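You operate a simulated robot arm through the tools that you are given. There is no shell and no other tool.

Carry out the task below with a simulated robot arm. There is one attempt and no reset: what you move stays moved.

JOB
The oak tub is full: run the rest of the pulp into the yellow tub.
Fine: oak tub aside on the plank top of the crusher stand, yellow tub on the ring under the chute, zinc chute down till it stops running, then up again. Set down upright: oak tub, yellow tub.
Where things are to end (x, y in the base frame): oak tub within 0.06 m of [0.44, -0.45].

It is judged by the outcome, as a careful person would: the job done as asked, and still so three seconds after it is handed in. It fails if anything else is knocked over, pushed out of place, dropped, spilled or broken.

ROBOT AND FRAMES
A 6-joint arm with a two-finger parallel gripper, fixed in place. Base frame: the origin is at the foot of the arm, x ahead of it, y to its left, z up; the work surface is at about z = 0.7. Lengths are in m, angles in rad, forces in N, time in s.
With the tool pointing down near the work surface it reaches from about 0.22 to 0.72 m from the base axis. Its first joint turns from -1.152 to 1.152 rad. Payload 2.45 kg.
The TCP is the grasp point between the finger pads, 0.024 m short of the fingertips. In the tool frame z runs along the fingers and y along their closing line. The gripper opens to 0.068 m. The fingers are 0.017 m wide and 0.01 m thick; the gripper's body (0.04 by 0.07 m) begins 0.041 m behind the TCP.
Orientation is that of the tool frame in the base frame, as [roll, pitch, yaw] about the fixed x, y, z axes, in that order (R = Rz(yaw) Ry(pitch) Rx(roll)). With the fingers straight down and closing along the base's y, the tool's x points along the base's -x, its y along +y and its z along -z.

CONTROLS
- The arm moves only by the tool arm_command. Its argument "motion" is a list of rows, each an object of numbers (a shift or turn left out is 0, a gripper value left out holds the last): "hand": the gripper command, from -1 (fully open) to 1 (shut), values between in proportion; "x", "y", "z": the shift along the tool's x, y, z in units of 150 mm (1.0 is 150 mm); "ax", "ay", "az": the turn, a rotation vector about the tool's x, y, z in units of 180 degrees (1.0 is 180 degrees). In form: [{"hand": .., "x": .., "y": .., "z": .., "ax": .., "ay": .., "az": ..}, ...]. A call has 1 to 20 rows; each row is the pose to reach, as a shift and turn from the pose commanded when the call began, along the tool's axes at that moment. A call with a number of a shift or a turn outside -1 to 1 is refused whole. A row lasts 0.2 s, in which the tool goes at most 0.05 m and 0.15 rad; a call with a longer step from one row to the next is refused whole, and so is a gripper value outside its range. A pose out of reach is approached as far as the arm can. The call stops where the force on the tool passes 80 N (or 10 N more than at its start, if that is more) or the arm is blocked; 0.2 s more then pass. Each finger travels about 0.108 m/s and halts on what it meets, pressing with about 30 N; the grip force reading is that of the motor and also rises with nothing between the fingers. The clock runs only during rows and for 0.2 s after the last one: add rows that repeat a pose to give the fingers time. It gives the time, the measured TCP pose, the force on the tool (base axes), the opening and the grip force at its end, in the units of the frame above (readings bear some noise), with the torque about the TCP (base axes, N m) and any sound that the robot's microphone picked up.
- Cameras (640 x 400 px; columns grow to the right, rows downward): "scene" is fixed at [0.1454, 0.4015, 1.4636]; the picture's right is [-0.92, -0.39, 0.00], its down [-0.24, 0.56, -0.79] and it looks along [0.31, -0.73, -0.61] (base axes); focal length 355 px, centre (320, 200). "wrist" rides on the gripper at [0.084, 0.011, -0.075] in the tool frame; the picture's right is [-0.13, 0.99, 0.00], its down [-0.60, -0.08, -0.79] and it looks along [-0.79, -0.10, 0.61] (tool axes); focal length 251 px, centre (320, 200). There is no depth. A picture from a camera that has moved, and an enlarged one, comes with that camera's place and axes in the base frame and with its lens.
- snapshot(camera): a new picture of that camera. It takes no simulated time.
- close_up(camera, box): a new picture of the part [left, top, right, bottom] of that camera's present view, enlarged. It takes no simulated time.
- sign_off(): hands the job in; it is judged then, once.

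Nothing tells you positions but the pictures and the camera data. Unless the task says otherwise, let go and move clear before handing in.

The tools are called as name(argument=value, ...) on one line, values as JSON. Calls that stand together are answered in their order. arm_command: Moves the arm, as the interface text tells. Its arguments: {"type":"object","properties":{"motion":{"type":"array"}},"required":["motion"]} The other tools are called the same way: snapshot (camera) takes a picture; close_up (camera, box) takes an enlarged picture of a part of a camera's view; sign_off () hands the job in.

At the start:

```text
time: 0.0
ee_pos: [0.4094, -0.1459, 1.1074]
tool_rot: [3.141, 0.0, -3.141]
ft_force: [0.1, -0.6, -1.2]
ft_torque: [0.0, 0.0, -0.02]
finger_gap: 0.068
gripper_force: 0.0
```

scene: 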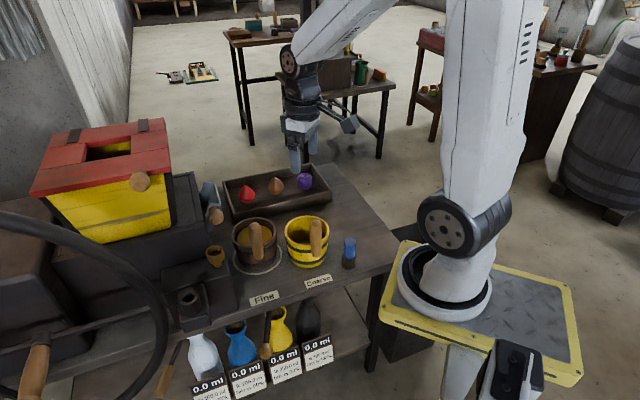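
wrist: 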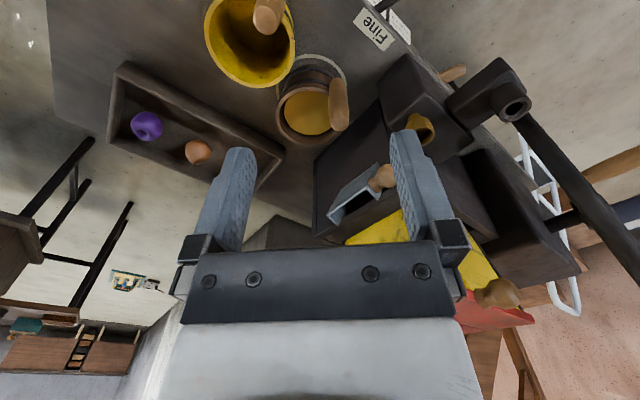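

I see a crusher stand with the red/yellow hopper, a chute with a wooden knob, the oak tub (full) on a ring under the chute, the yellow tub beside it, and a tray of fruit. I'll look closer before moving anything.

close_up(camera="scene", box=[180, 150, 400, 300])

close_up(camera="wrist", box=[180, 0, 540, 240])

close_up(camera="scene", box=[0, 100, 280, 400])

```text
2.67 times, centred on (290, 225) of scene
camera zoom: at [0.1454, 0.4015, 1.4636], right [-0.92, -0.39, 0.0], down [-0.24, 0.56, -0.79], along [0.31, -0.73, -0.61], focal length 947 px, centre (400, 133)
```

zoom: 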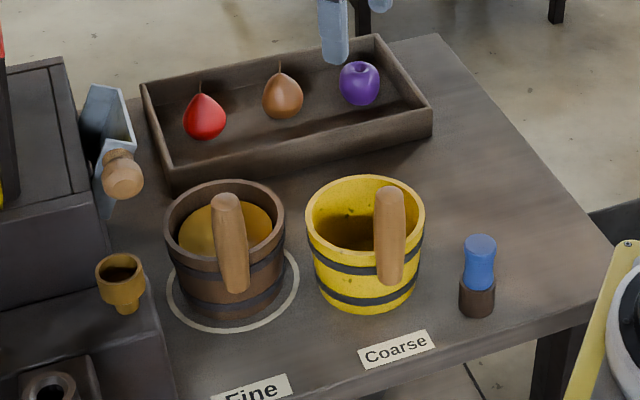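

```text
1.67 times, centred on (360, 120) of wrist
camera zoom: at [0.3259, -0.1346, 1.1818], right [0.13, 0.99, 0.0], down [0.6, -0.08, 0.79], along [0.79, -0.1, -0.61], focal length 419 px, centre (253, 333)
```

zoom: 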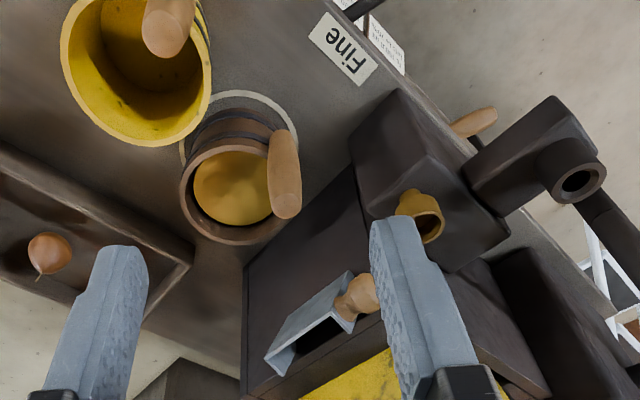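

```text
1.33 times, centred on (140, 250) of scene
camera zoom: at [0.1454, 0.4015, 1.4636], right [-0.92, -0.39, 0.0], down [-0.24, 0.56, -0.79], along [0.31, -0.73, -0.61], focal length 473 px, centre (560, 133)
```

zoom: 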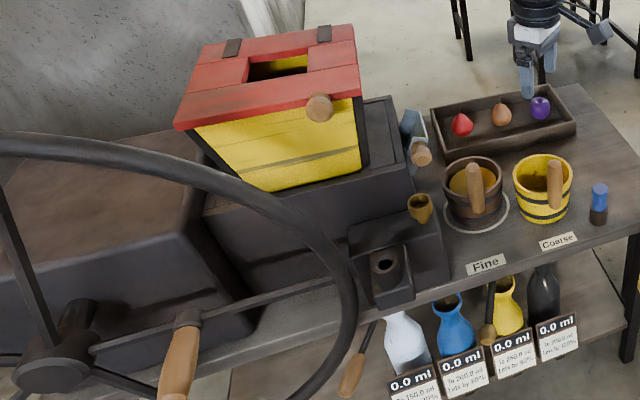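

The oak tub sits on the ring near (0.59, -0.19) and the yellow tub near (0.47, -0.25). The target spot lies behind the yellow tub, on the free planks. I'll zoom in on the handles and the chute.

close_up(camera="scene", box=[225, 205, 345, 280])

close_up(camera="scene", box=[160, 160, 260, 225])

close_up(camera="wrist", box=[260, 40, 420, 140])

close_up(camera="wrist", box=[300, 140, 460, 240])

```text
5.33 times, centred on (285, 242) of scene
camera zoom: at [0.1454, 0.4015, 1.4636], right [-0.92, -0.39, 0.0], down [-0.24, 0.56, -0.79], along [0.31, -0.73, -0.61], focal length 1894 px, centre (507, -27)
```

zoom: 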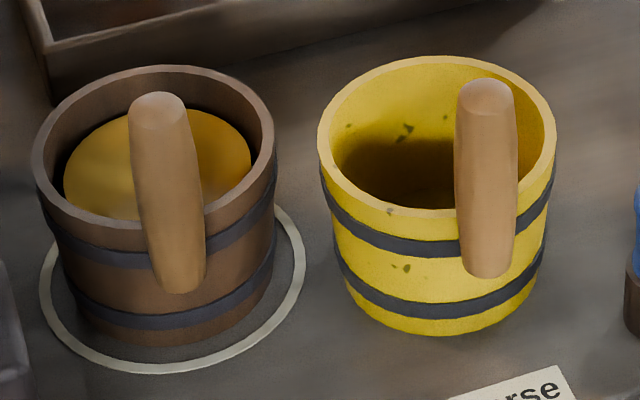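

```text
6.15 times, centred on (210, 192) of scene
camera zoom: at [0.1454, 0.4015, 1.4636], right [-0.92, -0.39, 0.0], down [-0.24, 0.56, -0.79], along [0.31, -0.73, -0.61], focal length 2185 px, centre (997, 246)
```

zoom: 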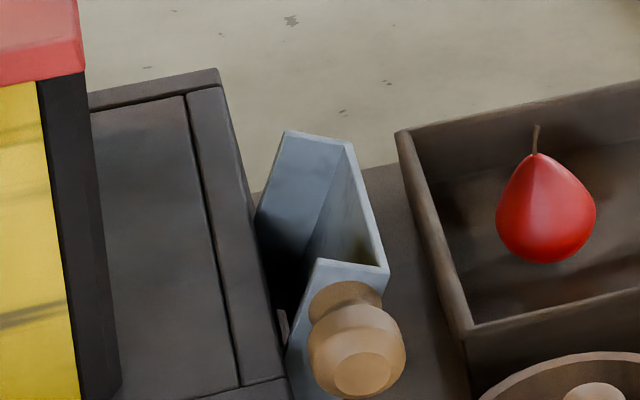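

```text
4.00 times, centred on (340, 90) of wrist
camera zoom: at [0.3259, -0.1346, 1.1818], right [0.13, 0.99, 0.0], down [0.6, -0.08, 0.79], along [0.79, -0.1, -0.61], focal length 1006 px, centre (240, 640)
```

zoom: 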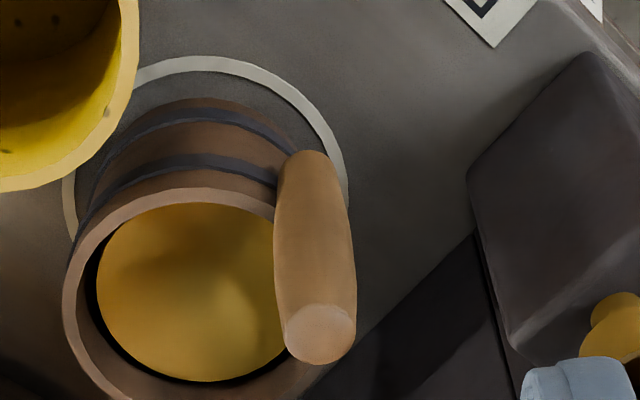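

```text
4.00 times, centred on (380, 190) of wrist
camera zoom: at [0.3259, -0.1346, 1.1818], right [0.13, 0.99, 0.0], down [0.6, -0.08, 0.79], along [0.79, -0.1, -0.61], focal length 1006 px, centre (80, 240)
```

zoom: 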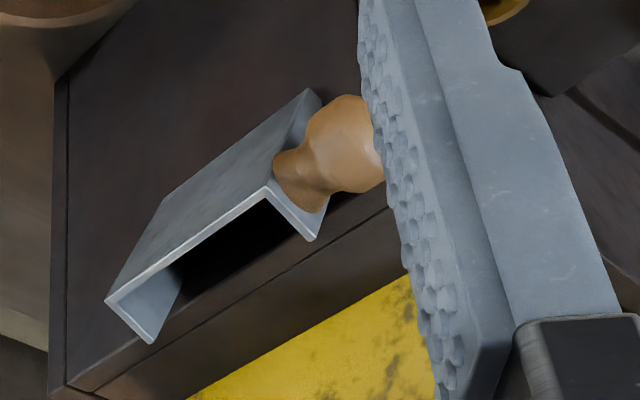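

The tub handles are vertical wooden grips about 0.07 m out from the tub centres, reaching roughly 0.095 m above the rim. The chute knob is near (0.60, -0.075, 0.94). I'll move the wrist camera to the far side and turn it to look along the table at the chute and tubs.

arm_command(motion=[{"hand": -1, "y": -0.12, "az": -0.03}, {"y": -0.25, "az": -0.06}, {"y": -0.4, "az": -0.1}, {"y": -0.55, "az": -0.14}, {"y": -0.7, "az": -0.18}, {"y": -0.85, "az": -0.22}, {"y": -0.95, "az": -0.25}, {"y": -1.0, "az": -0.25}])

snapshot(camera="wrist")

snapshot(camera="scene")

```text
time: 1.8
ee_pos: [0.409, -0.2953, 1.1068]
tool_rot: [-3.141, 0.002, -2.354]
ft_force: [-0.4, 0.1, 0.2]
ft_torque: [0.0, 0.01, 0.04]
finger_gap: 0.0682
gripper_force: 0.1
```

```text
taken
camera wrist: at [0.3428, -0.3466, 1.1811], right [-0.61, 0.79, 0.0], down [0.48, 0.37, 0.79], along [0.63, 0.48, -0.61], focal length 251 px, centre (320, 200)
```

wrist: 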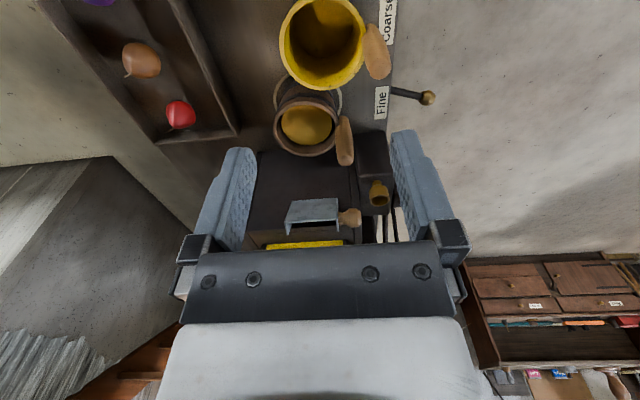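

```text
taken
```

scene: 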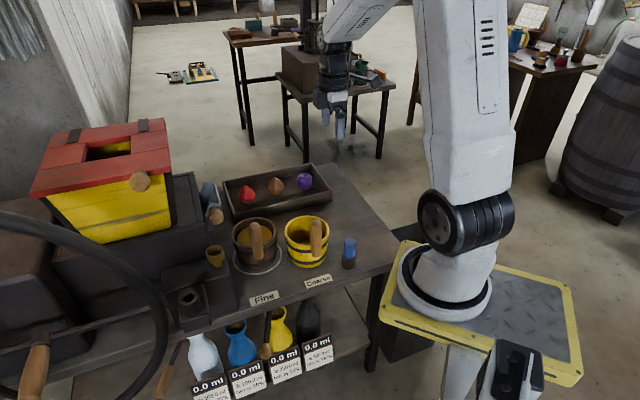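

The wrist picture is upside down relative to the world, but it now shows the chute face-on along with both tubs. I'll enlarge both areas to work out the chute's hinge and the handle positions.

close_up(camera="wrist", box=[250, 130, 410, 250])

close_up(camera="wrist", box=[240, 0, 440, 170])

close_up(camera="scene", box=[180, 170, 300, 245])

```text
3.33 times, centred on (330, 190) of wrist
camera zoom: at [0.3428, -0.3466, 1.1811], right [-0.61, 0.79, 0.0], down [0.48, 0.37, 0.79], along [0.63, 0.48, -0.61], focal length 838 px, centre (287, 233)
```

zoom: 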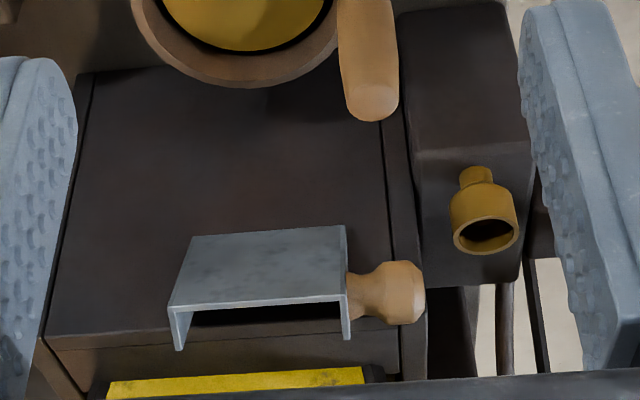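

```text
2.35 times, centred on (340, 85) of wrist
camera zoom: at [0.3428, -0.3466, 1.1811], right [-0.61, 0.79, 0.0], down [0.48, 0.37, 0.79], along [0.63, 0.48, -0.61], focal length 592 px, centre (273, 471)
```

zoom: 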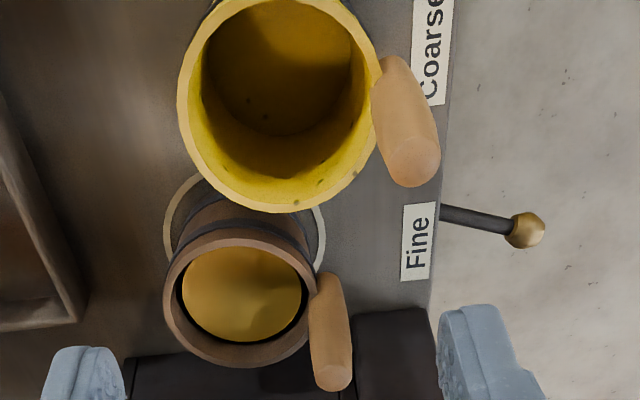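

```text
5.33 times, centred on (240, 208) of scene
camera zoom: at [0.1454, 0.4015, 1.4636], right [-0.92, -0.39, 0.0], down [-0.24, 0.56, -0.79], along [0.31, -0.73, -0.61], focal length 1894 px, centre (747, 160)
```

zoom: 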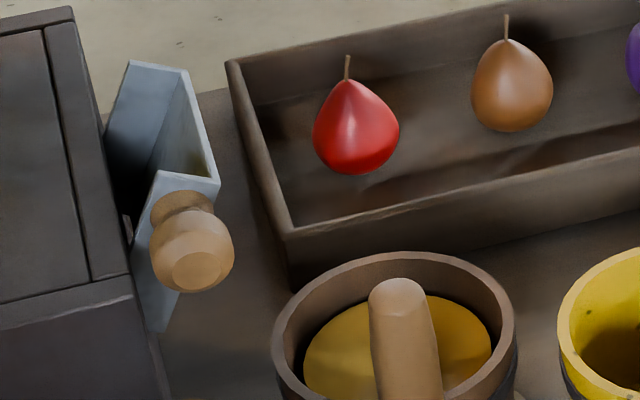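

The chute is a U-channel tipped up, hinged at its lower end, with its knob on the front side. Both tub handles point toward the table front (-0.7, +0.7), and the gripper's current yaw closes radially across them. The oak handle top is near (0.545, -0.138, 0.885), so I'll move above it.

arm_command(motion=[{"hand": -1, "x": -0.2, "y": 0.02, "z": 0.1}, {"x": -0.4, "y": 0.04, "z": 0.2}, {"x": -0.6, "y": 0.06, "z": 0.3}, {"x": -0.8, "y": 0.08, "z": 0.4}, {"x": -1.0, "y": 0.1, "z": 0.5}])

arm_command(motion=[{"hand": -1, "x": -0.12, "z": 0.06}, {"x": -0.25, "z": 0.13}, {"x": -0.38, "z": 0.2}, {"x": -0.38, "z": 0.2}])

snapshot(camera="wrist")

snapshot(camera="scene")

```text
time: 3.0
ee_pos: [0.5044, -0.1805, 1.0299]
tool_rot: [3.141, 0.0, -2.358]
ft_force: [-1.0, -0.8, 0.0]
ft_torque: [-0.01, 0.02, 0.01]
finger_gap: 0.0681
gripper_force: 0.0
```

```text
time: 4.0
ee_pos: [0.5438, -0.137, 1.0026]
tool_rot: [3.141, -0.002, -2.356]
ft_force: [0.3, -0.7, 0.6]
ft_torque: [0.0, 0.02, 0.01]
finger_gap: 0.0683
gripper_force: 0.1
```

```text
taken
camera wrist: at [0.4786, -0.189, 1.0767], right [-0.61, 0.79, 0.0], down [0.48, 0.37, 0.79], along [0.63, 0.48, -0.61], focal length 251 px, centre (320, 200)
```

wrist: 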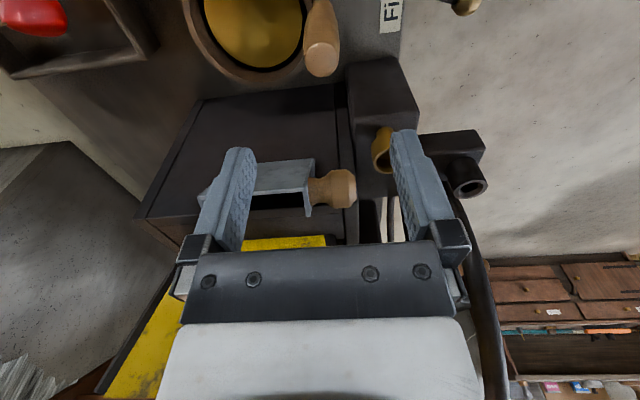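

```text
taken
```

scene: 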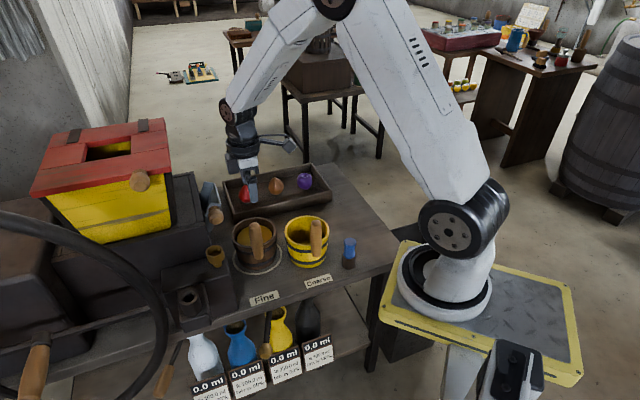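

The handle is centred between the fingers at about (0.545, -0.138). I'll descend partway and check again.

arm_command(motion=[{"hand": -1, "z": 0.15}, {"z": 0.3}, {"z": 0.45}, {"z": 0.6}, {"z": 0.68}, {"z": 0.68}])

snapshot(camera="wrist")

close_up(camera="scene", box=[190, 150, 310, 260])

```text
time: 5.4
ee_pos: [0.5447, -0.1394, 0.9009]
tool_rot: [-3.14, -0.001, -2.356]
ft_force: [0.3, 0.6, -0.1]
ft_torque: [-0.01, -0.03, 0.01]
finger_gap: 0.0681
gripper_force: 0.1
```

```text
taken
camera wrist: at [0.4789, -0.1901, 0.9759], right [-0.61, 0.79, 0.0], down [0.48, 0.37, 0.79], along [0.63, 0.48, -0.61], focal length 251 px, centre (320, 200)
```

wrist: 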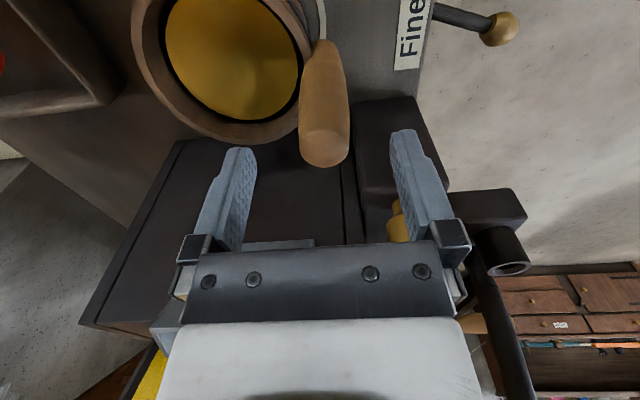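

```text
3.64 times, centred on (250, 205) of scene
camera zoom: at [0.1454, 0.4015, 1.4636], right [-0.92, -0.39, 0.0], down [-0.24, 0.56, -0.79], along [0.31, -0.73, -0.61], focal length 1291 px, centre (574, 182)
```

zoom: 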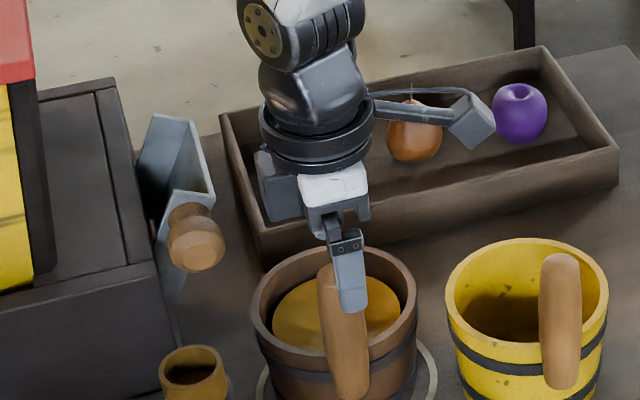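

The handle sits between the fingers with only a 2 mm offset. I'll descend to about z = 0.850 with a small correction and check before closing.

arm_command(motion=[{"hand": -1, "y": 0.012, "z": 0.1}, {"y": 0.012, "z": 0.2}, {"y": 0.012, "z": 0.28}, {"y": 0.012, "z": 0.335}, {"y": 0.012, "z": 0.335}])

snapshot(camera="wrist")

close_up(camera="scene", box=[190, 170, 310, 270])

```text
time: 6.6
ee_pos: [0.5437, -0.1398, 0.8487]
tool_rot: [-3.141, 0.0, -2.357]
ft_force: [0.9, -0.6, 0.5]
ft_torque: [0.02, -0.02, -0.01]
finger_gap: 0.0682
gripper_force: 0.1
```

```text
taken
camera wrist: at [0.4764, -0.1902, 0.9243], right [-0.61, 0.79, 0.0], down [0.48, 0.37, 0.79], along [0.63, 0.48, -0.61], focal length 251 px, centre (320, 200)
```

wrist: 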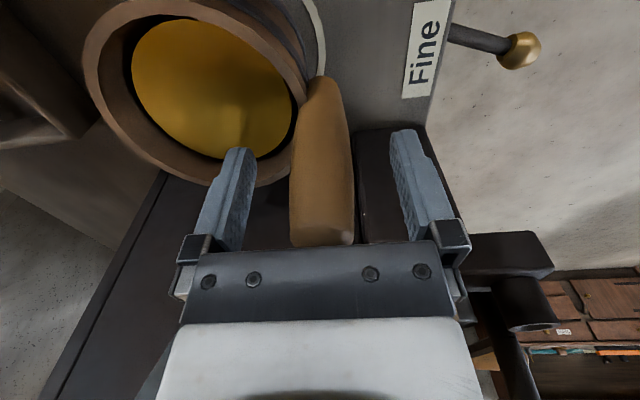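

```text
4.00 times, centred on (250, 220) of scene
camera zoom: at [0.1454, 0.4015, 1.4636], right [-0.92, -0.39, 0.0], down [-0.24, 0.56, -0.79], along [0.31, -0.73, -0.61], focal length 1420 px, centre (600, 120)
```

zoom: 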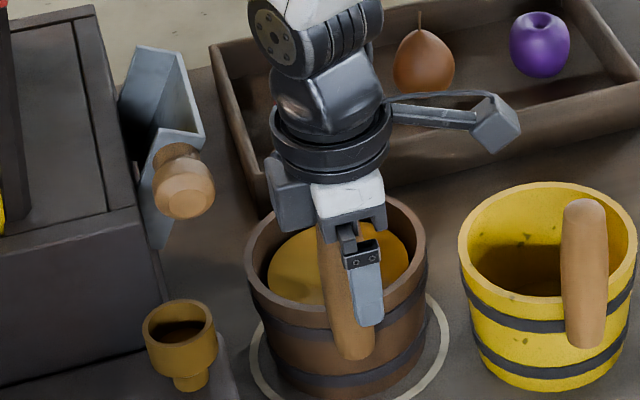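

The fingers straddle the handle and line up with it. Closing the gripper now.

arm_command(motion=[{"hand": 0.0}, {"hand": 1}, {"hand": 1}, {"hand": 1}, {"hand": 1}])

snapshot(camera="wrist")

```text
time: 7.8
ee_pos: [0.5426, -0.1399, 0.8504]
tool_rot: [3.14, 0.0, -2.356]
ft_force: [0.5, 0.0, 0.6]
ft_torque: [-0.06, -0.03, 0.02]
finger_gap: 0.0303
gripper_force: 29.8
```

```text
taken
camera wrist: at [0.4764, -0.1901, 0.9244], right [-0.61, 0.79, 0.0], down [0.48, 0.37, 0.79], along [0.63, 0.48, -0.61], focal length 251 px, centre (320, 200)
```

wrist: 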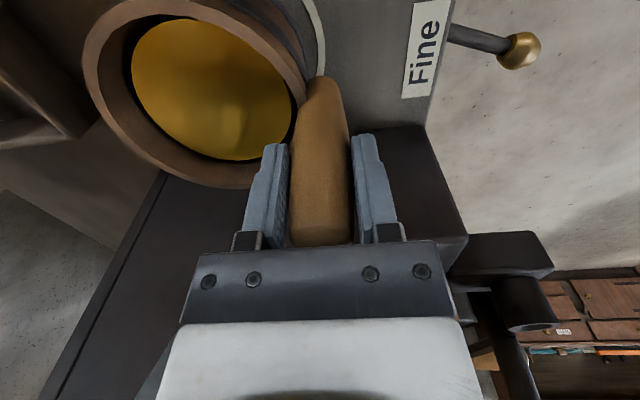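

The handle is held at a gap of 0.030 m and 29.8 N. I'll lift a couple of centimetres slowly and check the load and tilt.

arm_command(motion=[{"hand": 1, "z": -0.01}, {"z": -0.03}, {"z": -0.06}, {"z": -0.09}, {"z": -0.12}, {"z": -0.14}, {"z": -0.15}, {"z": -0.15}])

snapshot(camera="wrist")

close_up(camera="scene", box=[190, 170, 310, 270])

```text
time: 9.6
ee_pos: [0.5442, -0.1381, 0.8724]
tool_rot: [-3.141, -0.001, -2.356]
ft_force: [-0.1, 0.3, -3.9]
ft_torque: [0.18, 0.18, -0.01]
finger_gap: 0.0302
gripper_force: 30.2
```

```text
taken
camera wrist: at [0.4773, -0.1893, 0.947], right [-0.61, 0.79, 0.0], down [0.48, 0.37, 0.79], along [0.63, 0.48, -0.61], focal length 251 px, centre (320, 200)
```

wrist: 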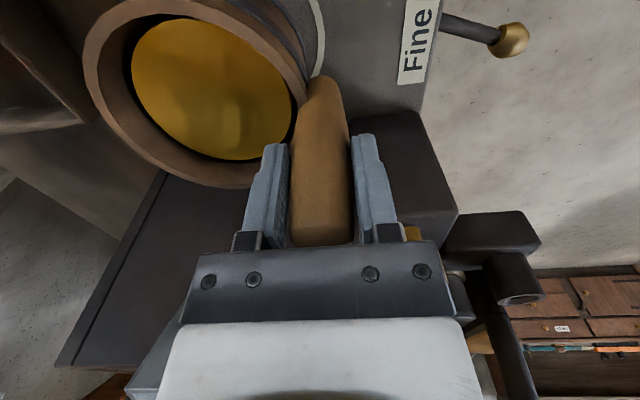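

```text
4.00 times, centred on (250, 220) of scene
camera zoom: at [0.1455, 0.4015, 1.4636], right [-0.92, -0.39, 0.0], down [-0.24, 0.56, -0.79], along [0.31, -0.73, -0.61], focal length 1420 px, centre (600, 120)
```

zoom: 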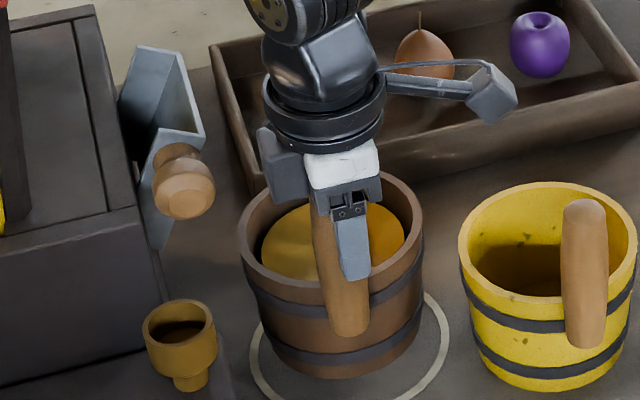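

The tub weighs about 0.4 kg and hangs level. I'll lift while easing away from the tipped-up chute, so the rim doesn't scrape it.

arm_command(motion=[{"hand": 1, "z": -0.03}, {"x": 0.01, "z": -0.08}, {"x": 0.02, "z": -0.15}, {"x": 0.04, "z": -0.22}, {"x": 0.06, "z": -0.3}, {"x": 0.09, "z": -0.38}, {"x": 0.12, "z": -0.46}, {"x": 0.16, "z": -0.54}, {"x": 0.2, "z": -0.62}, {"x": 0.24, "z": -0.7}, {"x": 0.28, "z": -0.78}, {"x": 0.32, "z": -0.86}, {"x": 0.35, "z": -0.93}, {"x": 0.37, "z": -0.98}, {"x": 0.38, "z": -1.0}, {"x": 0.38, "z": -1.0}])

snapshot(camera="wrist")

snapshot(camera="scene")

```text
time: 13.0
ee_pos: [0.5033, -0.1767, 1.0235]
tool_rot: [-3.141, 0.0, -2.357]
ft_force: [0.2, 0.8, -4.4]
ft_torque: [0.15, 0.15, 0.02]
finger_gap: 0.0305
gripper_force: 30.5
```

```text
taken
camera wrist: at [0.4365, -0.2287, 1.098], right [-0.61, 0.79, 0.0], down [0.48, 0.37, 0.79], along [0.63, 0.48, -0.61], focal length 251 px, centre (320, 200)
```

wrist: 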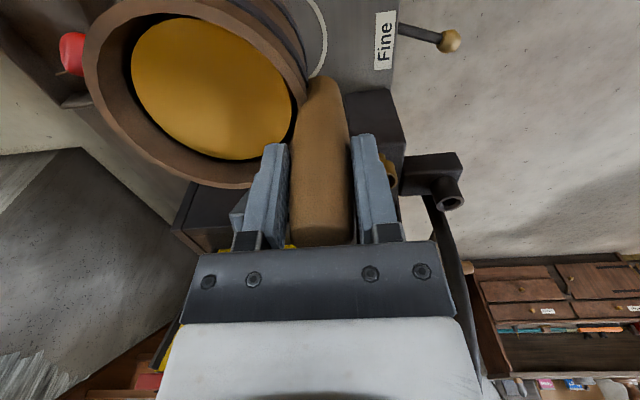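

```text
taken
```

scene: 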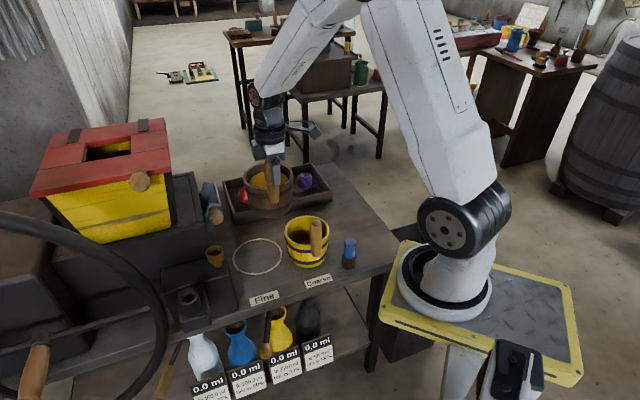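

The oak tub is well clear, level and steady. I'll carry it behind the yellow tub toward the target spot at this height.

arm_command(motion=[{"hand": 1, "x": 0.03, "y": -0.008, "z": -0.01}, {"x": 0.09, "y": -0.025, "z": -0.03}, {"x": 0.18, "y": -0.05, "z": -0.05}, {"x": 0.3, "y": -0.08, "z": -0.06}, {"x": 0.42, "y": -0.115, "z": -0.06}, {"x": 0.55, "y": -0.15, "z": -0.06}, {"x": 0.68, "y": -0.19, "z": -0.06}, {"x": 0.79, "y": -0.22, "z": -0.06}, {"x": 0.87, "y": -0.24, "z": -0.06}, {"x": 0.92, "y": -0.255, "z": -0.06}, {"x": 0.95, "y": -0.26, "z": -0.06}, {"x": 0.95, "y": -0.26, "z": -0.06}])

arm_command(motion=[{"hand": 1, "x": 0.03, "y": -0.008}, {"x": 0.09, "y": -0.025}, {"x": 0.18, "y": -0.05}, {"x": 0.3, "y": -0.085}, {"x": 0.42, "y": -0.12}, {"x": 0.52, "y": -0.145}, {"x": 0.58, "y": -0.165}, {"x": 0.62, "y": -0.175}, {"x": 0.632, "y": -0.178}, {"x": 0.632, "y": -0.178}])

snapshot(camera="wrist")

snapshot(camera="scene")

```text
time: 15.6
ee_pos: [0.4309, -0.3067, 1.0322]
tool_rot: [3.141, 0.0, -2.355]
ft_force: [0.0, -0.7, -4.0]
ft_torque: [0.17, 0.18, -0.02]
finger_gap: 0.0302
gripper_force: 30.0
```

```text
time: 17.8
ee_pos: [0.3827, -0.3934, 1.032]
tool_rot: [-3.142, 0.0, -2.355]
ft_force: [0.3, 0.0, -4.6]
ft_torque: [0.15, 0.19, -0.01]
finger_gap: 0.0301
gripper_force: 29.8
```

```text
taken
camera wrist: at [0.3162, -0.4438, 1.1067], right [-0.61, 0.79, 0.0], down [0.48, 0.37, 0.79], along [0.63, 0.48, -0.61], focal length 251 px, centre (320, 200)
```

wrist: 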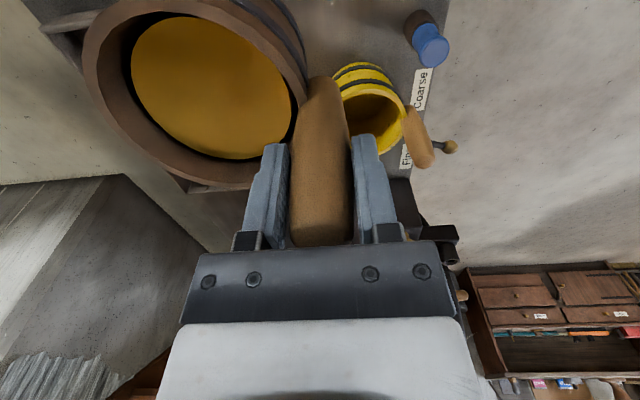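

```text
taken
```

scene: 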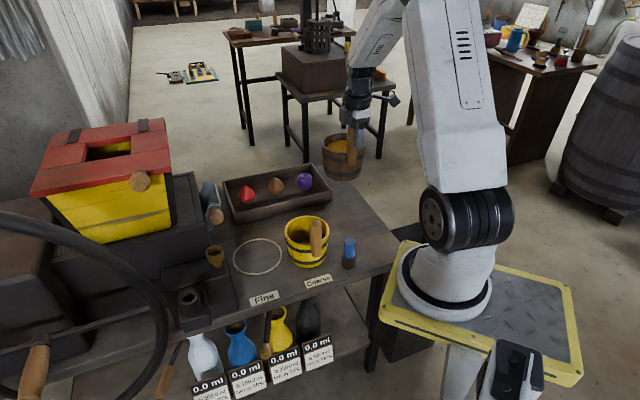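

The oak tub is over its spot, with its centre at about (0.435, -0.442). I'll lower it most of the way and check clearances.

arm_command(motion=[{"hand": 1, "z": 0.03}, {"z": 0.09}, {"z": 0.17}, {"z": 0.27}, {"z": 0.37}, {"z": 0.47}, {"z": 0.57}, {"z": 0.67}, {"z": 0.76}, {"z": 0.83}, {"z": 0.88}, {"z": 0.9}, {"z": 0.9}])

close_up(camera="scene", box=[260, 150, 400, 240])

snapshot(camera="wrist")

```text
time: 20.6
ee_pos: [0.3839, -0.393, 0.8966]
tool_rot: [3.141, -0.001, -2.357]
ft_force: [0.3, 0.0, -3.9]
ft_torque: [0.16, 0.18, -0.01]
finger_gap: 0.0306
gripper_force: 30.1
```

```text
4.44 times, centred on (330, 195) of scene
camera zoom: at [0.1454, 0.4015, 1.4636], right [-0.92, -0.39, 0.0], down [-0.24, 0.56, -0.79], along [0.31, -0.73, -0.61], focal length 1578 px, centre (276, 222)
```

zoom: 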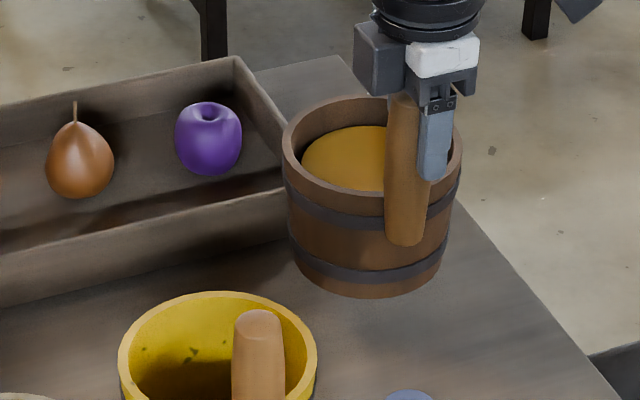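

```text
taken
camera wrist: at [0.3165, -0.4441, 0.9711], right [-0.61, 0.79, 0.0], down [0.48, 0.37, 0.79], along [0.63, 0.48, -0.61], focal length 251 px, centre (320, 200)
```

wrist: 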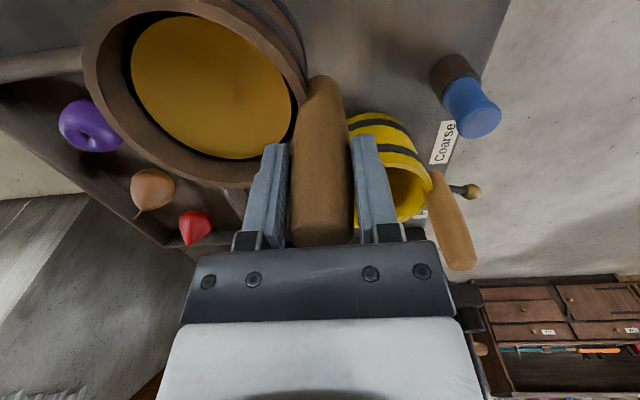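

Clearance to the tray is roughly 3.5 cm. I'll lower the last 4 cm slowly in small steps while watching the force.

arm_command(motion=[{"hand": 1, "z": 0.03}, {"z": 0.08}, {"z": 0.13}, {"z": 0.18}, {"z": 0.22}, {"z": 0.25}, {"z": 0.27}, {"z": 0.28}, {"z": 0.285}])

```text
time: 22.6
ee_pos: [0.3814, -0.3921, 0.8538]
tool_rot: [-3.141, 0.0, -2.355]
ft_force: [0.0, 0.4, -4.3]
ft_torque: [0.18, 0.2, -0.02]
finger_gap: 0.0304
gripper_force: 29.7
```

arm_command(motion=[{"hand": 1, "z": 0.007}, {"z": 0.014}, {"z": 0.014}])

close_up(camera="scene", box=[290, 170, 390, 240])

```text
time: 23.4
ee_pos: [0.3813, -0.3921, 0.8514]
tool_rot: [-3.141, -0.002, -2.356]
ft_force: [-0.6, 0.2, -4.1]
ft_torque: [0.17, 0.13, 0.0]
finger_gap: 0.0303
gripper_force: 29.9
```

```text
5.71 times, centred on (340, 205) of scene
camera zoom: at [0.1454, 0.4015, 1.4636], right [-0.92, -0.39, 0.0], down [-0.24, 0.56, -0.79], along [0.31, -0.73, -0.61], focal length 2029 px, centre (206, 171)
```

zoom: 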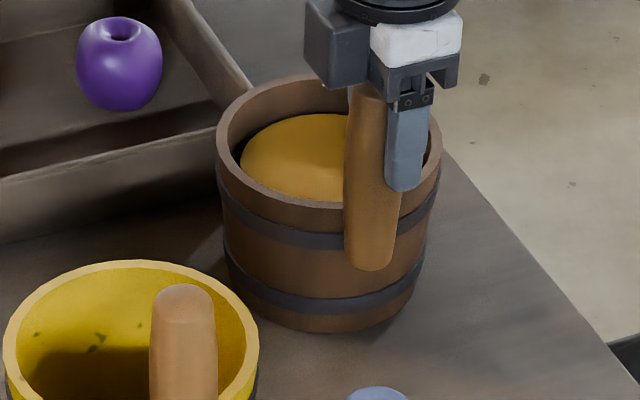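

The load is still hanging and the bottom is only millimetres above the planks. I'll keep going in small steps.

arm_command(motion=[{"hand": 1, "z": 0.007}, {"z": 0.014}, {"z": 0.014}])

arm_command(motion=[{"hand": 1, "z": 0.005}, {"z": 0.01}, {"z": 0.01}])

```text
time: 24.2
ee_pos: [0.3807, -0.393, 0.8499]
tool_rot: [-3.141, 0.0, -2.357]
ft_force: [-4.4, 5.9, 15.5]
ft_torque: [0.33, 0.35, 0.08]
finger_gap: 0.0303
gripper_force: 29.9
```

```text
time: 25.0
ee_pos: [0.381, -0.393, 0.8488]
tool_rot: [-3.139, -0.002, -2.356]
ft_force: [-3.9, 5.9, 28.5]
ft_torque: [0.53, 0.23, 0.13]
finger_gap: 0.0307
gripper_force: 30.3
```

The tub has touched down. I'll back off the pressure slightly and then open the fingers.

arm_command(motion=[{"hand": 1, "z": -0.007}, {"z": -0.014}, {"z": -0.014}])

```text
time: 25.8
ee_pos: [0.3816, -0.3923, 0.8486]
tool_rot: [-3.14, 0.0, -2.357]
ft_force: [2.5, -1.9, 3.3]
ft_torque: [-0.25, -0.23, 0.07]
finger_gap: 0.0302
gripper_force: 30.2
```

arm_command(motion=[{"hand": 0.6}, {"hand": 0.1}, {"hand": -0.5}, {"hand": -1}, {"hand": -1}, {"hand": -1}])

snapshot(camera="wrist")

close_up(camera="scene", box=[260, 160, 400, 250])

```text
time: 27.2
ee_pos: [0.3823, -0.3933, 0.85]
tool_rot: [-3.141, -0.001, -2.355]
ft_force: [-0.4, -0.1, 0.4]
ft_torque: [-0.03, 0.02, 0.04]
finger_gap: 0.0679
gripper_force: 0.2
```

```text
taken
camera wrist: at [0.3151, -0.4437, 0.9245], right [-0.61, 0.79, 0.0], down [0.48, 0.37, 0.79], along [0.63, 0.48, -0.61], focal length 251 px, centre (320, 200)
```

wrist: 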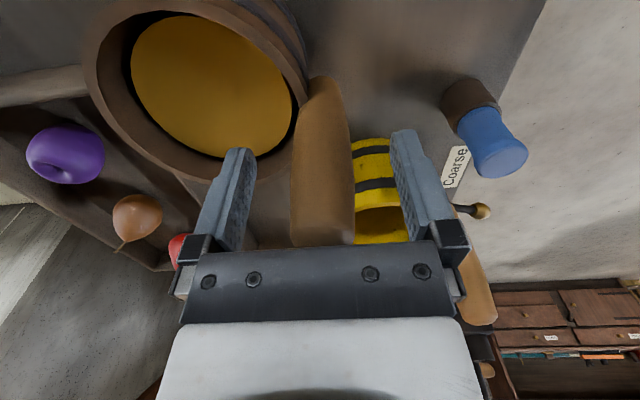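

```text
4.44 times, centred on (330, 205) of scene
camera zoom: at [0.1454, 0.4015, 1.4636], right [-0.92, -0.39, 0.0], down [-0.24, 0.56, -0.79], along [0.31, -0.73, -0.61], focal length 1578 px, centre (276, 178)
```

zoom: 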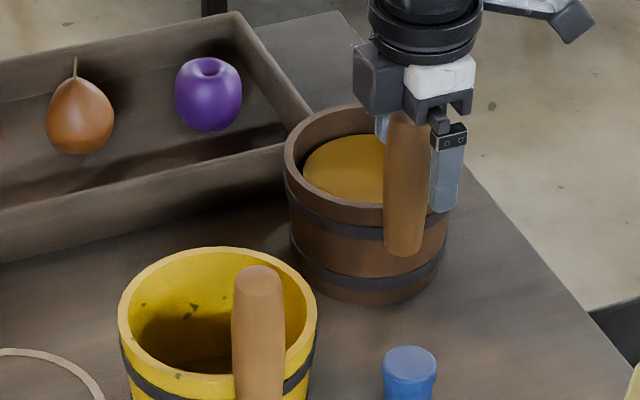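

The oak tub stands free on its spot. I'll lift straight off it and then move above the yellow tub's handle.

arm_command(motion=[{"hand": -1, "z": -0.1}, {"z": -0.25}, {"z": -0.45}, {"z": -0.65}, {"z": -0.8}, {"z": -0.9}, {"z": -0.9}])

arm_command(motion=[{"hand": -1, "x": -0.15, "y": 0.11}, {"x": -0.35, "y": 0.26}, {"x": -0.55, "y": 0.41}, {"x": -0.75, "y": 0.56}, {"x": -0.9, "y": 0.67}, {"x": -1.0, "y": 0.734}, {"x": -1.0, "y": 0.734}])

snapshot(camera="wrist")

snapshot(camera="scene")

```text
time: 28.8
ee_pos: [0.3838, -0.3953, 0.9848]
tool_rot: [3.141, 0.001, -2.356]
ft_force: [0.7, 0.3, 0.5]
ft_torque: [-0.02, -0.03, 0.03]
finger_gap: 0.0683
gripper_force: 0.0
```

```text
time: 30.4
ee_pos: [0.4115, -0.2084, 0.9847]
tool_rot: [3.142, 0.0, -2.355]
ft_force: [0.2, 0.3, -0.5]
ft_torque: [-0.01, 0.01, 0.02]
finger_gap: 0.068
gripper_force: 0.1
```

```text
taken
camera wrist: at [0.3449, -0.2592, 1.0595], right [-0.61, 0.79, 0.0], down [0.48, 0.37, 0.79], along [0.63, 0.48, -0.61], focal length 251 px, centre (320, 200)
```

wrist: 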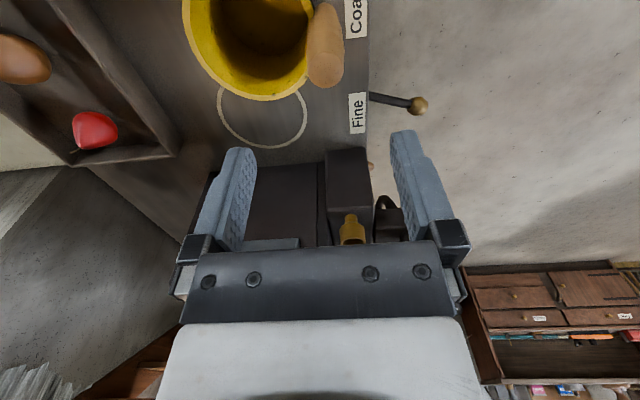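

```text
taken
```

scene: 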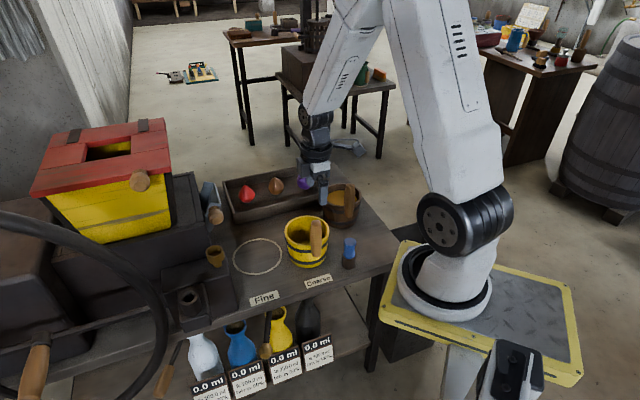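

The yellow handle sits right below the fingers at about (0.412, -0.205). Before gripping it, I'll measure the now-bare ring.

close_up(camera="scene", box=[220, 225, 300, 285])

close_up(camera="wrist", box=[180, 40, 360, 160])

```text
6.67 times, centred on (260, 255) of scene
camera zoom: at [0.1454, 0.4015, 1.4636], right [-0.92, -0.39, 0.0], down [-0.24, 0.56, -0.79], along [0.31, -0.73, -0.61], focal length 2367 px, centre (720, -167)
```

zoom: 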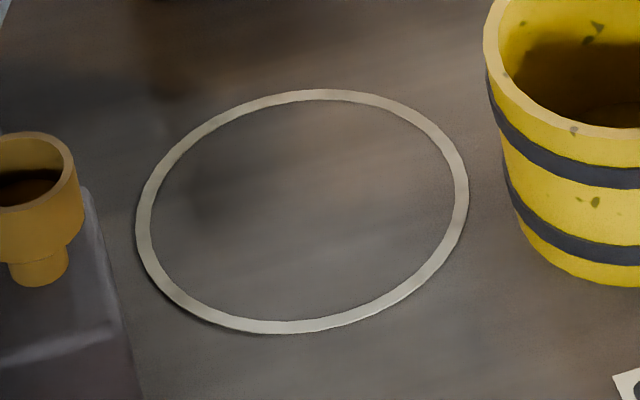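

```text
3.33 times, centred on (270, 100) of wrist
camera zoom: at [0.3449, -0.2592, 1.0595], right [-0.61, 0.79, 0.0], down [0.48, 0.37, 0.79], along [0.63, 0.48, -0.61], focal length 838 px, centre (487, 533)
```

zoom: 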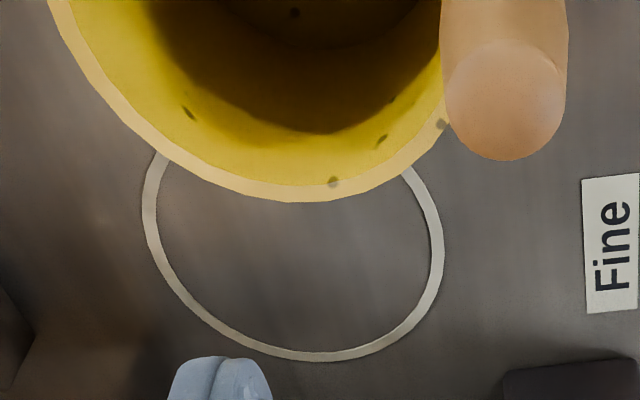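

The ring centre works out to about (0.596, -0.190), which is where the oak tub stood. Now I'll descend onto the yellow handle, with a check before closing.

arm_command(motion=[{"hand": -1, "y": 0.013, "z": 0.15}, {"y": 0.013, "z": 0.3}, {"y": 0.013, "z": 0.45}, {"y": 0.013, "z": 0.58}, {"y": 0.013, "z": 0.7}, {"y": 0.013, "z": 0.8}, {"y": 0.013, "z": 0.86}, {"y": 0.013, "z": 0.895}, {"y": 0.013, "z": 0.895}])

snapshot(camera="wrist")

close_up(camera="scene", box=[240, 170, 380, 280])

```text
time: 32.4
ee_pos: [0.4081, -0.2074, 0.8526]
tool_rot: [-3.141, 0.001, -2.357]
ft_force: [0.1, 0.6, 0.3]
ft_torque: [0.01, -0.03, -0.01]
finger_gap: 0.068
gripper_force: 0.1
```

```text
taken
camera wrist: at [0.3426, -0.2585, 0.9265], right [-0.61, 0.79, 0.0], down [0.48, 0.37, 0.79], along [0.63, 0.48, -0.61], focal length 251 px, centre (320, 200)
```

wrist: 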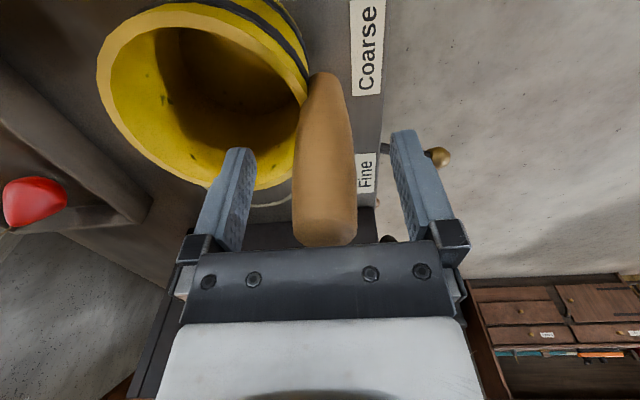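

```text
3.64 times, centred on (310, 225) of scene
camera zoom: at [0.1454, 0.4015, 1.4636], right [-0.92, -0.39, 0.0], down [-0.24, 0.56, -0.79], along [0.31, -0.73, -0.61], focal length 1291 px, centre (356, 109)
```

zoom: 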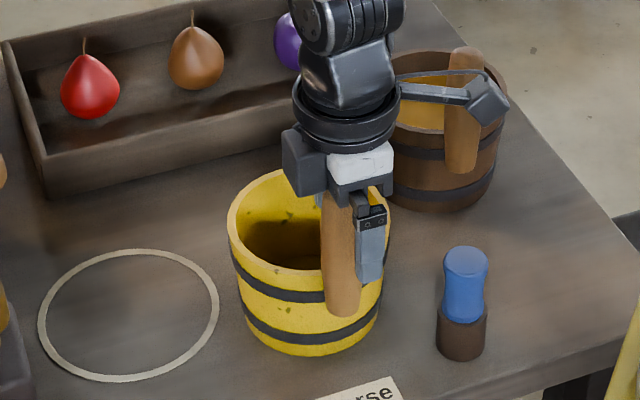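

The fingers straddle the yellow handle. Closing now.

arm_command(motion=[{"hand": 0.0, "y": 0.008}, {"hand": 1, "y": 0.008}, {"hand": 1, "y": 0.008}, {"hand": 1, "y": 0.008}, {"hand": 1, "y": 0.008}])

arm_command(motion=[{"hand": 1, "z": -0.01}, {"z": -0.03}, {"z": -0.06}, {"z": -0.1}, {"z": -0.14}, {"z": -0.17}, {"z": -0.18}, {"z": -0.18}])

snapshot(camera="wrist")

close_up(camera="scene", box=[200, 170, 340, 280])

```text
time: 33.6
ee_pos: [0.4092, -0.2057, 0.8504]
tool_rot: [3.14, -0.001, -2.356]
ft_force: [-1.2, 0.3, 3.8]
ft_torque: [0.16, 0.06, -0.01]
finger_gap: 0.0306
gripper_force: 29.9
```

```text
time: 35.4
ee_pos: [0.4077, -0.2055, 0.8796]
tool_rot: [-3.141, 0.0, -2.356]
ft_force: [-0.2, -0.2, -3.8]
ft_torque: [0.13, 0.13, -0.01]
finger_gap: 0.0305
gripper_force: 30.2
```

```text
taken
camera wrist: at [0.341, -0.2576, 0.9531], right [-0.61, 0.79, 0.0], down [0.48, 0.37, 0.79], along [0.63, 0.48, -0.61], focal length 251 px, centre (320, 200)
```

wrist: 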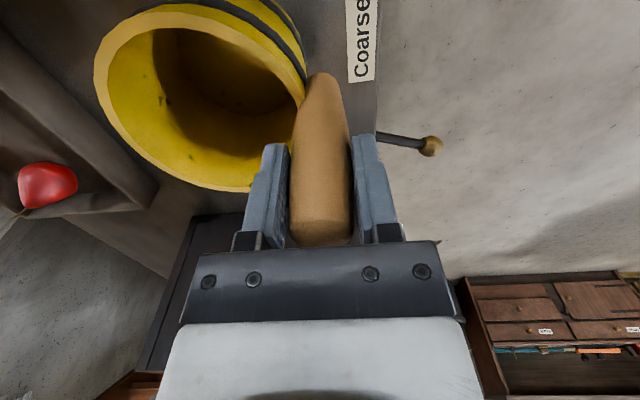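

```text
3.64 times, centred on (270, 225) of scene
camera zoom: at [0.1454, 0.4015, 1.4636], right [-0.92, -0.39, 0.0], down [-0.24, 0.56, -0.79], along [0.31, -0.73, -0.61], focal length 1291 px, centre (502, 109)
```

zoom: 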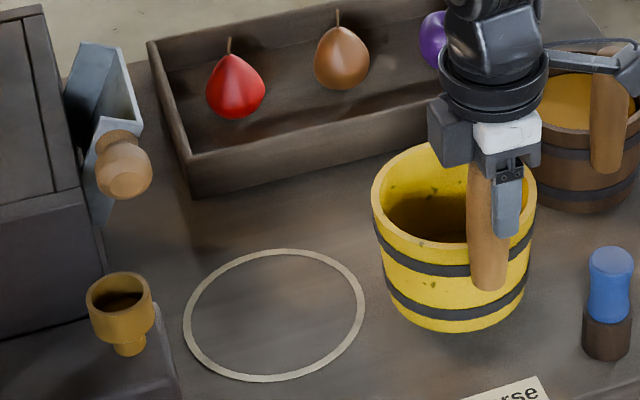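

The yellow tub is held level at about 0.39 kg, so it's nearly empty. To leave room for working the chute knob, I'll turn it 45° so its handle faces away from the knob. First I'll lift, then move and turn to a waypoint short of the ring.

arm_command(motion=[{"hand": 1, "z": -0.05}, {"z": -0.13}, {"z": -0.22}, {"z": -0.31}, {"z": -0.4}, {"z": -0.47}, {"x": -0.02, "y": -0.03, "z": -0.47, "az": -0.015}, {"x": -0.06, "y": -0.09, "z": -0.47, "az": -0.04}, {"x": -0.1, "y": -0.155, "z": -0.47, "az": -0.07}, {"x": -0.145, "y": -0.22, "z": -0.47, "az": -0.1}, {"x": -0.19, "y": -0.29, "z": -0.47, "az": -0.135}, {"x": -0.235, "y": -0.36, "z": -0.47, "az": -0.17}, {"x": -0.275, "y": -0.42, "z": -0.47, "az": -0.2}, {"x": -0.315, "y": -0.48, "z": -0.47, "az": -0.225}, {"x": -0.34, "y": -0.52, "z": -0.47, "az": -0.245}, {"x": -0.3465, "y": -0.53, "z": -0.47, "az": -0.25}, {"x": -0.3465, "y": -0.53, "z": -0.47, "az": -0.25}])

snapshot(camera="wrist")

close_up(camera="scene", box=[170, 150, 350, 290])

```text
time: 39.0
ee_pos: [0.5015, -0.2249, 0.9483]
tool_rot: [3.141, 0.0, -1.57]
ft_force: [-0.4, 0.2, -3.9]
ft_torque: [-0.05, 0.21, 0.03]
finger_gap: 0.0304
gripper_force: 30.3
```

```text
taken
camera wrist: at [0.4913, -0.3088, 1.0224], right [-0.99, 0.13, 0.0], down [0.08, 0.6, 0.79], along [0.1, 0.79, -0.61], focal length 251 px, centre (320, 200)
```

wrist: 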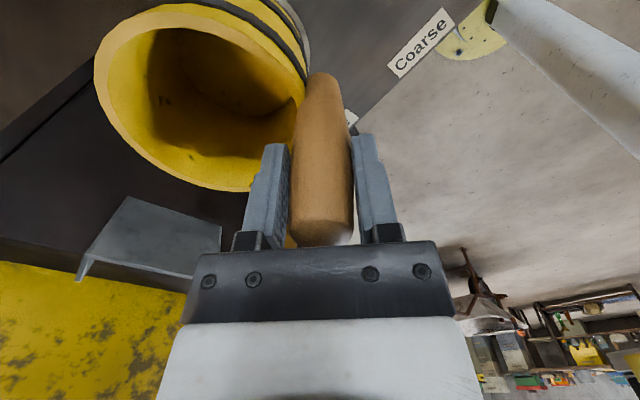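

```text
2.86 times, centred on (260, 220) of scene
camera zoom: at [0.1455, 0.4015, 1.4636], right [-0.92, -0.39, 0.0], down [-0.24, 0.56, -0.79], along [0.31, -0.73, -0.61], focal length 1014 px, centre (491, 143)
```

zoom: 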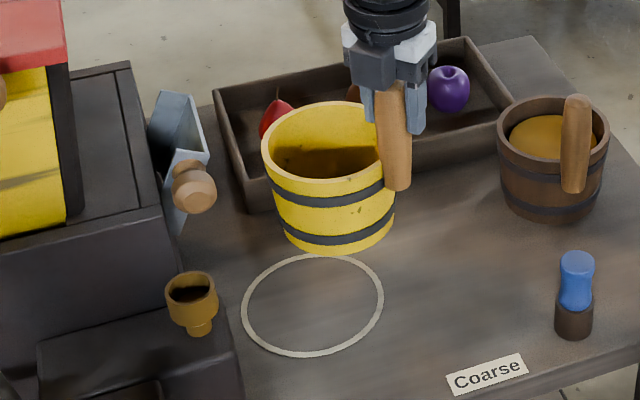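

The tub is at the waypoint with the handle turned away. I'll lower it below the chute first, then slide it over the ring, stopping about 8 mm above the surface to check centring.

arm_command(motion=[{"hand": 1, "z": 0.04}, {"z": 0.11}, {"z": 0.19}, {"z": 0.27}, {"z": 0.32}, {"x": -0.02, "y": -0.02, "z": 0.34}, {"x": -0.06, "y": -0.06, "z": 0.37}, {"x": -0.11, "y": -0.11, "z": 0.4}, {"x": -0.15, "y": -0.15, "z": 0.43}, {"x": -0.18, "y": -0.175, "z": 0.46}, {"x": -0.186, "y": -0.183, "z": 0.5}, {"x": -0.186, "y": -0.183, "z": 0.54}, {"x": -0.186, "y": -0.183, "z": 0.57}, {"x": -0.186, "y": -0.183, "z": 0.585}, {"x": -0.186, "y": -0.183, "z": 0.585}])

close_up(camera="scene", box=[200, 180, 320, 290])

snapshot(camera="wrist")

```text
time: 42.2
ee_pos: [0.5287, -0.1989, 0.8594]
tool_rot: [-3.142, 0.001, -1.57]
ft_force: [-0.7, 0.1, -4.2]
ft_torque: [-0.03, 0.23, 0.02]
finger_gap: 0.0306
gripper_force: 29.9
```

```text
3.64 times, centred on (260, 235) of scene
camera zoom: at [0.1455, 0.4015, 1.4636], right [-0.92, -0.39, 0.0], down [-0.24, 0.56, -0.79], along [0.31, -0.73, -0.61], focal length 1291 px, centre (538, 73)
```

zoom: 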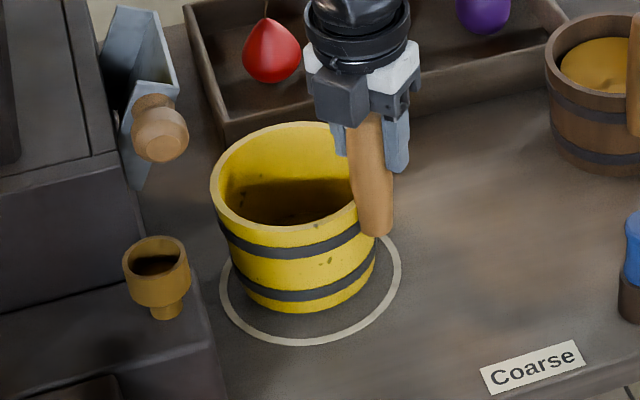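

```text
taken
camera wrist: at [0.5183, -0.2814, 0.9342], right [-0.99, 0.13, 0.0], down [0.08, 0.6, 0.79], along [0.1, 0.79, -0.61], focal length 251 px, centre (320, 200)
```

wrist: 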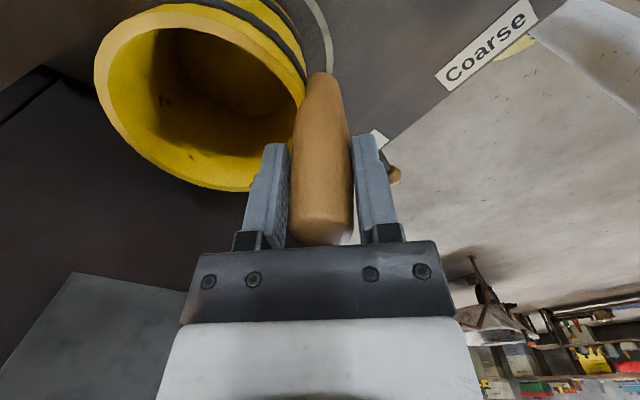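

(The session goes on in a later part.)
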